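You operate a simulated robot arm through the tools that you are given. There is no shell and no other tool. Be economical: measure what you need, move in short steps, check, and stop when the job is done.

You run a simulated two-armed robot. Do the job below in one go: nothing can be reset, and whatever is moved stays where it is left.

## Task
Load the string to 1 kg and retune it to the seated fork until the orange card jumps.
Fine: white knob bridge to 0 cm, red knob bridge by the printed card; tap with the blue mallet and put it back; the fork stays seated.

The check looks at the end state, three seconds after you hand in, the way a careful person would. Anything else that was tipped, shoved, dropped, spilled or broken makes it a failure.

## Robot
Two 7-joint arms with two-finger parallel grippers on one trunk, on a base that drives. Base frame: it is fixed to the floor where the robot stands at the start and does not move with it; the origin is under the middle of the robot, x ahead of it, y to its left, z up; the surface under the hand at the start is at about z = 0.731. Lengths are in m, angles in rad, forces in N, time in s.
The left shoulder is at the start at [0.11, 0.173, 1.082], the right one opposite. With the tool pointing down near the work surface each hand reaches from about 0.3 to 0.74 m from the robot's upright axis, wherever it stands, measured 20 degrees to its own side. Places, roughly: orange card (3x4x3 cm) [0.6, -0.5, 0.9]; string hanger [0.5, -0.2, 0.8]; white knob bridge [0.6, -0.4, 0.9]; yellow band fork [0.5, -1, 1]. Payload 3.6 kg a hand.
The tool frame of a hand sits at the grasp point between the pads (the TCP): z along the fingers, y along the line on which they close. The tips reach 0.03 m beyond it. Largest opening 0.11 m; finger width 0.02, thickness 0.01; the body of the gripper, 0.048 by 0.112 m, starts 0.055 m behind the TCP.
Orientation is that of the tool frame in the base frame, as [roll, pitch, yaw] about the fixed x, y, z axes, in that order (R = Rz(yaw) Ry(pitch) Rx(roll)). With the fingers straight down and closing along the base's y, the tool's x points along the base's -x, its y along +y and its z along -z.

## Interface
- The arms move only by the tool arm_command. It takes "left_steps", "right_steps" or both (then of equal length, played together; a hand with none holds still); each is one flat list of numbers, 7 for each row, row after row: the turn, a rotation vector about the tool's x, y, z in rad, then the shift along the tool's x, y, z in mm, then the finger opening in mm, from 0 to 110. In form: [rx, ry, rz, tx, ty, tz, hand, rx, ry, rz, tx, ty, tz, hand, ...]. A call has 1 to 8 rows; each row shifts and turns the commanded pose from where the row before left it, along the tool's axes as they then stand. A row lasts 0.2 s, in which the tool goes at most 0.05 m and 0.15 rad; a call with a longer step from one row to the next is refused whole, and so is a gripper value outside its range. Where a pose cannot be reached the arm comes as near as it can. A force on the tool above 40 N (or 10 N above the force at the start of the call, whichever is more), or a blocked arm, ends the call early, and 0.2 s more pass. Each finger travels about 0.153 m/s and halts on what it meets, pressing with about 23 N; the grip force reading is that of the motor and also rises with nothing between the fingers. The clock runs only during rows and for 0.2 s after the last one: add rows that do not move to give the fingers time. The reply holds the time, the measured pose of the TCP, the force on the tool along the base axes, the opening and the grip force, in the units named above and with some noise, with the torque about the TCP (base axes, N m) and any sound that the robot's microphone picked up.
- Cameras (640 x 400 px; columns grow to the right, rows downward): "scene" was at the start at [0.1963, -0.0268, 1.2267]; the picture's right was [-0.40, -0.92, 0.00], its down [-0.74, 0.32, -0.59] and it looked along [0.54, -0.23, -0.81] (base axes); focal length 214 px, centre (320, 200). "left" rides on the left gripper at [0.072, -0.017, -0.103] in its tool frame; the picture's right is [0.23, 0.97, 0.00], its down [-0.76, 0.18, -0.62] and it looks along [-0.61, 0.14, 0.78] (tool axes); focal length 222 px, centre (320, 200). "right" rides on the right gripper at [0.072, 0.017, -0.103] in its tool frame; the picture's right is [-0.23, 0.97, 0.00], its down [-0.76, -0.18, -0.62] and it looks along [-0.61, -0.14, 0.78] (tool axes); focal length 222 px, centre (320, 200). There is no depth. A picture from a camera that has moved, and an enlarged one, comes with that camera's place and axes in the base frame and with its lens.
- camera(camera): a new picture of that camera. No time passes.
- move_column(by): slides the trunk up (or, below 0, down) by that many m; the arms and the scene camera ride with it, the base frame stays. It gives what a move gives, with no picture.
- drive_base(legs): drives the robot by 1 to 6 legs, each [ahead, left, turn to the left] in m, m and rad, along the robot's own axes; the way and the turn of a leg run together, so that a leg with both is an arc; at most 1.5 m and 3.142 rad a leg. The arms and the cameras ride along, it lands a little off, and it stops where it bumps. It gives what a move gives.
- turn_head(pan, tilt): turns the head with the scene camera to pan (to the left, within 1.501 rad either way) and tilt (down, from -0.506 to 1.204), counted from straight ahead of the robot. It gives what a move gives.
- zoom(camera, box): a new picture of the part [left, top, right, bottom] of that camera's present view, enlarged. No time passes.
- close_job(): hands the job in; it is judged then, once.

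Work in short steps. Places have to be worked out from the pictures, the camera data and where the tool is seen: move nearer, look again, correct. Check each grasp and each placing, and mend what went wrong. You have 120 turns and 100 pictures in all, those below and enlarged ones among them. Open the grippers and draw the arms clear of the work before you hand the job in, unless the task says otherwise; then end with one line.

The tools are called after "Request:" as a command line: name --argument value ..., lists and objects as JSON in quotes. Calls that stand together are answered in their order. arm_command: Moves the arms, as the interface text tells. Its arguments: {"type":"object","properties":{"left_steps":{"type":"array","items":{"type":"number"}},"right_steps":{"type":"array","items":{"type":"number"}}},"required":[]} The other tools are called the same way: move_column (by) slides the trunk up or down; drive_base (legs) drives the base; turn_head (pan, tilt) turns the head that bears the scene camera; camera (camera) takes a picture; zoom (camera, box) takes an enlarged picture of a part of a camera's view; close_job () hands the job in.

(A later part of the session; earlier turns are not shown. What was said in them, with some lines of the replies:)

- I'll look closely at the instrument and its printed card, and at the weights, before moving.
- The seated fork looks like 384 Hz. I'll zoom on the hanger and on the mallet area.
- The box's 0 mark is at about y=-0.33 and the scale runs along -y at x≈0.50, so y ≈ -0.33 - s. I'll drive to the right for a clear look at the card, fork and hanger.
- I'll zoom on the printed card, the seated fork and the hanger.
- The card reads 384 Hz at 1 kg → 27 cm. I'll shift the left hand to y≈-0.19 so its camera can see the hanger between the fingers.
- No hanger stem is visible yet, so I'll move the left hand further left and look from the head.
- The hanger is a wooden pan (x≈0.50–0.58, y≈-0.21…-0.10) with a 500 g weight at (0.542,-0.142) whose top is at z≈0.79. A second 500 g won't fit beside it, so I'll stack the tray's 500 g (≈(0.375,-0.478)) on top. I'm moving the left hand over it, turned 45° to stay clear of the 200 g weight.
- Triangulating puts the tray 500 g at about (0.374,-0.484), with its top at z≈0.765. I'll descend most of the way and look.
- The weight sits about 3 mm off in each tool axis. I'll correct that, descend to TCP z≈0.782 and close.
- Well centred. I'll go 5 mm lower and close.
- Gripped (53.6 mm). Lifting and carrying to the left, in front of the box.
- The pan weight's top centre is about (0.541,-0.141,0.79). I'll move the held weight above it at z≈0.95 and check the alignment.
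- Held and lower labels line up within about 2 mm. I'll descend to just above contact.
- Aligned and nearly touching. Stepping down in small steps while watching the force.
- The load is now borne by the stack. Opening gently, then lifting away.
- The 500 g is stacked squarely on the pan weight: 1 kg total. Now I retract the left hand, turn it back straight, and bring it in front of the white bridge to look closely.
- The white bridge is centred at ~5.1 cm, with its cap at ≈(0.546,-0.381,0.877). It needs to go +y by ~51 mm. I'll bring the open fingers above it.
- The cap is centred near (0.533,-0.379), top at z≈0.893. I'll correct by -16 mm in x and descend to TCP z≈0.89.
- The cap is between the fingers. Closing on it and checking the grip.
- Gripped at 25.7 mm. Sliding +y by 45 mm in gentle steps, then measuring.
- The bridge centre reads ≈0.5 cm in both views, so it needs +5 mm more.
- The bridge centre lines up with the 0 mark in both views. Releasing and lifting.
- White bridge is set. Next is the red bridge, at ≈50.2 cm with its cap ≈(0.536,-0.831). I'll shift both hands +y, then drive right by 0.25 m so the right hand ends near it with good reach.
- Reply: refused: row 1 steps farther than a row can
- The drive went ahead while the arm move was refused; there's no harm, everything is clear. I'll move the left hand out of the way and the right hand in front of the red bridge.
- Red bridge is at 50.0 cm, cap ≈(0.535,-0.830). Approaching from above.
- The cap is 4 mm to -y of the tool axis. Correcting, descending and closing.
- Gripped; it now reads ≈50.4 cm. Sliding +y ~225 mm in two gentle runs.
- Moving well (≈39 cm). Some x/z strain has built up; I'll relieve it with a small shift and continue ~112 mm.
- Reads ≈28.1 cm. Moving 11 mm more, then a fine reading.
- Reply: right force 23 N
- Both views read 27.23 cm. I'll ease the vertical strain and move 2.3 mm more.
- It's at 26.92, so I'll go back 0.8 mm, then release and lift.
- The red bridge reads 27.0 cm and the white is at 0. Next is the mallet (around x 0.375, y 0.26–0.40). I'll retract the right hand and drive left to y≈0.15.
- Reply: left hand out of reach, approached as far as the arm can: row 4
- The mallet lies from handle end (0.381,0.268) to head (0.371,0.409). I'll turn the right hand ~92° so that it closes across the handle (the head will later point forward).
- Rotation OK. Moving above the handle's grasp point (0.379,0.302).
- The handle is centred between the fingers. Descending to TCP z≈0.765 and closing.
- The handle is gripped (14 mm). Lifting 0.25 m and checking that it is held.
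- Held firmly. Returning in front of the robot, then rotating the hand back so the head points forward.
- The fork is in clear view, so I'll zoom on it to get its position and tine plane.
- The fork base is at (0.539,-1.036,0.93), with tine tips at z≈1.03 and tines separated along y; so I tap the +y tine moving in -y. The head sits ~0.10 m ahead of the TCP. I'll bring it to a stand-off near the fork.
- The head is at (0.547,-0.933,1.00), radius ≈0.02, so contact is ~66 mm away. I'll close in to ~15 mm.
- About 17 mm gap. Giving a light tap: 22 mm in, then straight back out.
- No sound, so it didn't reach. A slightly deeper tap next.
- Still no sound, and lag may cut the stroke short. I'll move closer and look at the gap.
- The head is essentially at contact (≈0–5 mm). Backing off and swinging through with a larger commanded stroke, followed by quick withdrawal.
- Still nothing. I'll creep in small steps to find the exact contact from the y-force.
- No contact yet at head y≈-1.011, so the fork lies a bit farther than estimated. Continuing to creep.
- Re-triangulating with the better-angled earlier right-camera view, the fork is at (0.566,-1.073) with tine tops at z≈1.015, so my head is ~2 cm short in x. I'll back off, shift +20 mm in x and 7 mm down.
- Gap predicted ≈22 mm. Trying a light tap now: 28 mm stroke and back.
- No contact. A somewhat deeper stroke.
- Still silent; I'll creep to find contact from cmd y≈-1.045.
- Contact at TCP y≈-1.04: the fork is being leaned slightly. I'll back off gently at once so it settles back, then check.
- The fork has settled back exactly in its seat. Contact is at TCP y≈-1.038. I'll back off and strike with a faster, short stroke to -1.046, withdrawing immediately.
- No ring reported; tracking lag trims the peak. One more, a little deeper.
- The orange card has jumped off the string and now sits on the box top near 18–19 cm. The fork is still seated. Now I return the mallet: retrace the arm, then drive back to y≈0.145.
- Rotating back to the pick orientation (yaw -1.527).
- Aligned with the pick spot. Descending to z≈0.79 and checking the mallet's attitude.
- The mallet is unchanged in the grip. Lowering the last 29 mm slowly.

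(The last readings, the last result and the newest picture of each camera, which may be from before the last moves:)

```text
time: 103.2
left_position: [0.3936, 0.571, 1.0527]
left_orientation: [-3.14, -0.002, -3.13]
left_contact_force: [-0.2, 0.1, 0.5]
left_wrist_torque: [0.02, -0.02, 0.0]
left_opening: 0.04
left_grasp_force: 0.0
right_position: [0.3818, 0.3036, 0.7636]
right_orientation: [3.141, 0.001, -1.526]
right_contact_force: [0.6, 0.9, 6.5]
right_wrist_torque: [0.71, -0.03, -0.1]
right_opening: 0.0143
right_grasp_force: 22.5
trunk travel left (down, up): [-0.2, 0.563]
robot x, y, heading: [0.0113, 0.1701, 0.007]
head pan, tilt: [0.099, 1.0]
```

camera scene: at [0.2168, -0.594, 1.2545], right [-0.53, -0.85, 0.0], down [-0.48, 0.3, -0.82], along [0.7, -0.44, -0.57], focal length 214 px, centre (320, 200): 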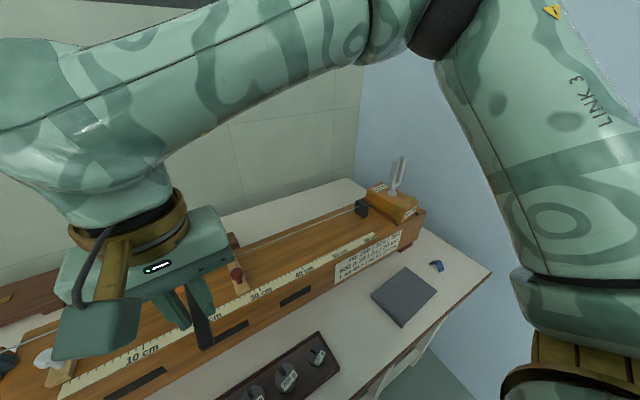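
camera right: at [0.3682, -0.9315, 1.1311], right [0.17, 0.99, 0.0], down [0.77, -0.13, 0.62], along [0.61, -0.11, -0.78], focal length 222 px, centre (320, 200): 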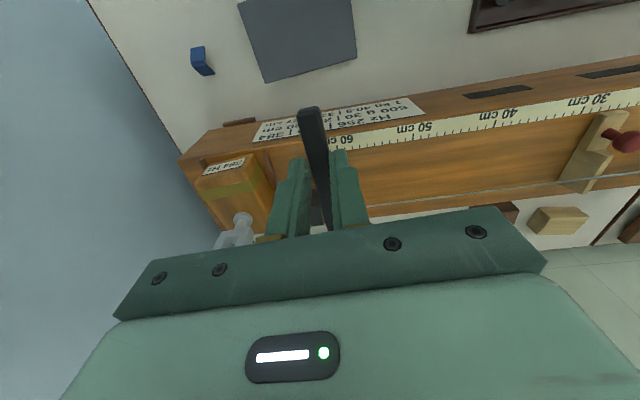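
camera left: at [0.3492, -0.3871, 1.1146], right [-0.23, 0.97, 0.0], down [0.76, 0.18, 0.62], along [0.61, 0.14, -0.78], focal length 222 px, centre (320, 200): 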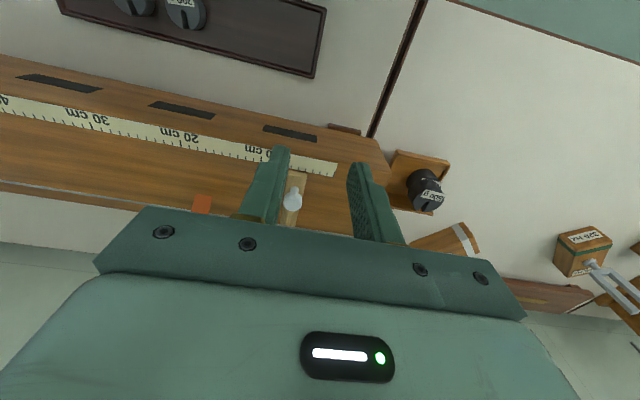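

Touching the table (6.5 N). Easing up 1.5 mm, opening, then lifting straight up.

Request:
arm_command --right_steps '[0, 0, 0, 0, 0, -1.5, 5, 0, 0, 0, 0, 0, 0, 18, 0, 0, 0, 0, 0, 0, 35, 0, 0, 0, 0, 0, 0, 50, 0, 0, 0, 0, 0, -10, 50, 0, 0, 0, 0, 0, -40, 50, 0, 0, 0, 0, 0, -45, 50, 0, 0, 0, 0, 0, -45, 50]'

Request:
arm_command --right_steps '[0, 0, 0, 0, 0, -45, 50, 0, 0, 0, 0, 0, -45, 50, 0, 0, 0, 45, 0, 0, 50, 0, 0, 0, 45, 0, 0, 50, 0, 0, 0, 45, 0, 0, 50]'

Request:
camera --camera "scene"

```text
time: 105.0
left_position: [0.394, 0.5725, 1.0517]
left_orientation: [3.141, -0.001, -3.131]
left_contact_force: [-0.5, 0.1, -0.3]
left_wrist_torque: [-0.01, -0.01, 0.0]
left_opening: 0.0401
left_grasp_force: 0.0
right_position: [0.3806, 0.3017, 0.9031]
right_orientation: [3.141, -0.001, -1.526]
right_contact_force: [0.1, -0.3, -0.2]
right_wrist_torque: [0.02, -0.04, 0.02]
right_opening: 0.0504
right_grasp_force: 0.0
trunk travel left (down, up): [-0.2, 0.563]
robot x, y, heading: [0.0144, 0.1713, 0.008]
head pan, tilt: [0.099, 1.0]
```

```text
time: 106.2
left_position: [0.3929, 0.5702, 1.0522]
left_orientation: [3.141, 0.001, -3.131]
left_contact_force: [-0.5, -1.0, 0.1]
left_wrist_torque: [-0.01, 0.0, 0.0]
left_opening: 0.04
left_grasp_force: 0.1
right_position: [0.3881, 0.1661, 0.9978]
right_orientation: [-3.141, 0.001, -1.527]
right_contact_force: [0.6, -0.8, 0.2]
right_wrist_torque: [0.02, -0.01, 0.05]
right_opening: 0.0502
right_grasp_force: 0.0
trunk travel left (down, up): [-0.2, 0.563]
robot x, y, heading: [0.0069, 0.1704, 0.015]
head pan, tilt: [0.099, 1.0]
```

```text
12 pictures are left
camera scene: at [0.2078, 0.1825, 1.2226], right [0.11, -0.99, 0.0], down [-0.84, -0.09, -0.54], along [0.54, 0.06, -0.84], focal length 214 px, centre (320, 200)
```

scene: 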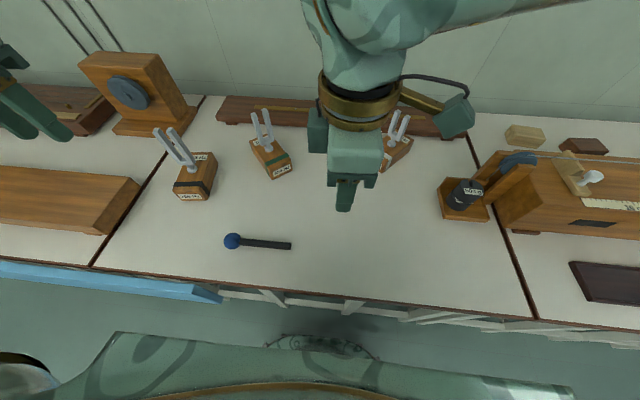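

The mallet is back in place. Now I drive right to verify the final state of the instrument.

Request:
drive_base --legs '[[-0.03, -0.55, 0]]'

Request:
turn_head --pan -0.4 --tilt 0.8

Request:
camera --camera "scene"

```text
time: 109.4
left_position: [0.3712, -0.0008, 1.0531]
left_orientation: [-3.141, 0.001, 3.141]
left_contact_force: [-0.3, -1.0, -0.2]
left_wrist_torque: [0.03, -0.01, -0.02]
left_opening: 0.0399
left_grasp_force: 0.1
right_position: [0.3609, -0.4046, 0.9966]
right_orientation: [3.14, -0.002, -1.534]
right_contact_force: [-0.2, -0.4, -0.2]
right_wrist_torque: [0.04, 0.0, -0.01]
right_opening: 0.05
right_grasp_force: 0.1
trunk travel left (down, up): [-0.2, 0.563]
robot x, y, heading: [-0.0188, -0.398, -0.001]
head pan, tilt: [0.099, 1.0]
```

```text
time: 110.3
left_position: [0.3711, 0.0, 1.0536]
left_orientation: [3.14, 0.0, -3.141]
left_contact_force: [0.1, 0.0, 0.3]
left_wrist_torque: [-0.04, -0.01, 0.06]
left_opening: 0.0402
left_grasp_force: 0.0
right_position: [0.3617, -0.4039, 0.996]
right_orientation: [-3.141, -0.002, -1.535]
right_contact_force: [0.2, 0.4, 0.0]
right_wrist_torque: [0.0, 0.0, 0.0]
right_opening: 0.0499
right_grasp_force: 0.0
trunk travel left (down, up): [-0.2, 0.563]
robot x, y, heading: [-0.0197, -0.3949, -0.003]
head pan, tilt: [-0.4, 0.799]
```

```text
11 pictures are left
camera scene: at [0.1861, -0.4244, 1.2377], right [-0.39, -0.92, 0.0], down [-0.66, 0.28, -0.7], along [0.64, -0.27, -0.72], focal length 214 px, centre (320, 200)
```

scene: 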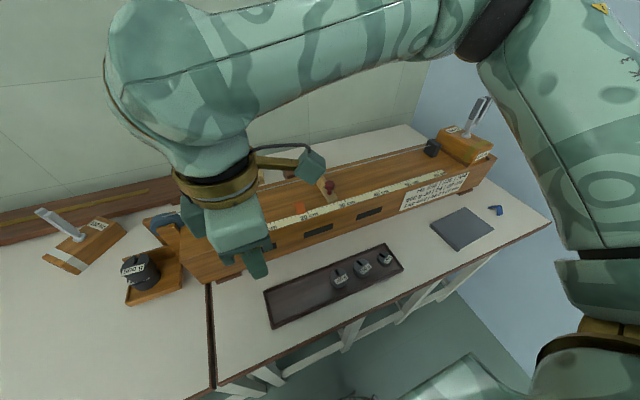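

Request:
zoom --camera "scene" --box '[280, 160, 400, 240]'

Request:
zoom --camera "scene" --box '[410, 80, 510, 190]'

Request:
zoom --camera "scene" --box '[100, 200, 220, 320]'

```text
5.00 times, centred on (340, 200) of scene
camera zoom: at [0.1861, -0.4244, 1.2377], right [-0.39, -0.92, 0.0], down [-0.66, 0.28, -0.7], along [0.64, -0.27, -0.72], focal length 1072 px, centre (220, 200)
```

zoom: 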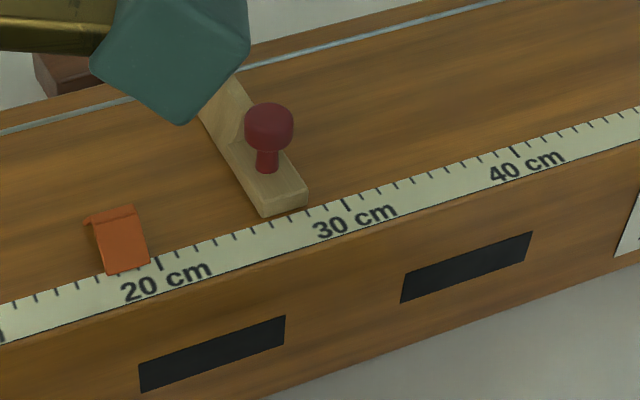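

```text
3.64 times, centred on (460, 135) of scene
camera zoom: at [0.1861, -0.4244, 1.2377], right [-0.39, -0.92, 0.0], down [-0.66, 0.28, -0.7], along [0.64, -0.27, -0.72], focal length 780 px, centre (-189, 436)
```

zoom: 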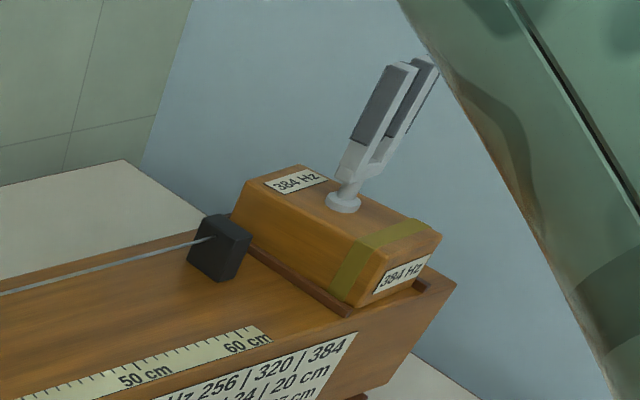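

```text
3.33 times, centred on (160, 260) of scene
camera zoom: at [0.1861, -0.4244, 1.2377], right [-0.39, -0.92, 0.0], down [-0.66, 0.28, -0.7], along [0.64, -0.27, -0.72], focal length 715 px, centre (853, 0)
```

zoom: 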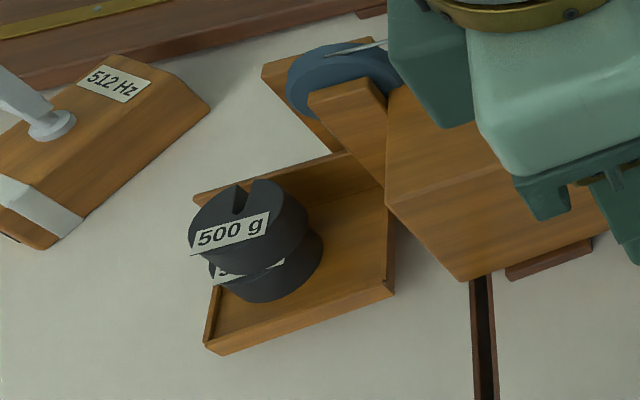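

Everything holds: red bridge at 27, card off the string, fork seated, weights stacked. I'll back away with open grippers and check the white bridge.

Request:
drive_base --legs '[[-0.15, 0.25, 0]]'

Request:
arm_command --left_steps '[0, 0, 0, 0, 0, 0, 90, 0, 0, 0, 0, 0, 0, 100]' --right_steps '[0, 0, 0, 0, 0, 0, 90, 0, 0, 0, 0, 0, 0, 100]'

Request:
camera --camera "scene"

```text
time: 112.3
left_position: [0.2245, 0.243, 1.0519]
left_orientation: [-3.14, 0.001, 3.139]
left_contact_force: [-0.7, -0.3, 0.2]
left_wrist_torque: [-0.04, -0.02, 0.03]
left_opening: 0.0398
left_grasp_force: 0.0
right_position: [0.2146, -0.1601, 0.9967]
right_orientation: [3.141, -0.001, -1.536]
right_contact_force: [0.3, -0.1, 0.3]
right_wrist_torque: [-0.02, -0.05, 0.0]
right_opening: 0.0503
right_grasp_force: 0.1
trunk travel left (down, up): [-0.2, 0.563]
robot x, y, heading: [-0.1643, -0.1536, -0.002]
head pan, tilt: [-0.4, 0.799]
```

```text
time: 112.9
left_position: [0.2246, 0.2424, 1.0522]
left_orientation: [-3.141, 0.002, 3.14]
left_contact_force: [-0.5, -0.3, 0.3]
left_wrist_torque: [0.02, -0.01, 0.01]
left_opening: 0.1003
left_grasp_force: 0.1
right_position: [0.2149, -0.1619, 0.9964]
right_orientation: [-3.141, -0.002, -1.536]
right_contact_force: [-0.4, -0.1, 0.7]
right_wrist_torque: [0.0, -0.01, 0.03]
right_opening: 0.1005
right_grasp_force: 0.1
trunk travel left (down, up): [-0.2, 0.563]
robot x, y, heading: [-0.1621, -0.1538, -0.003]
head pan, tilt: [-0.4, 0.799]
```

```text
7 pictures are left
camera scene: at [0.0391, -0.1814, 1.2377], right [-0.39, -0.92, 0.0], down [-0.66, 0.28, -0.7], along [0.64, -0.27, -0.72], focal length 214 px, centre (320, 200)
```

scene: 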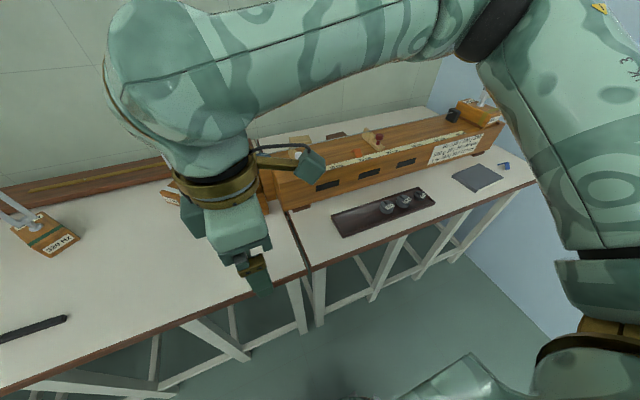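

The arms are clear and the grippers open. Nothing has touched the white bridge since it was set to 0, so I'm handing in.

Request:
close_job

```text
The job is handed in.
```

The string is loaded to 1 kg, with the second 500 g weight stacked in the pan. The white bridge is at 0 cm and the red one at 27 cm, the card's value for 384 Hz. After I tapped the seated 384 Hz fork, the orange card jumped off the string; no ring was ever reported, so I went by the card's position. The tap briefly leaned the fork, but it settled back in its seat. The mallet is back in its place, and both arms are clear with grippers open.
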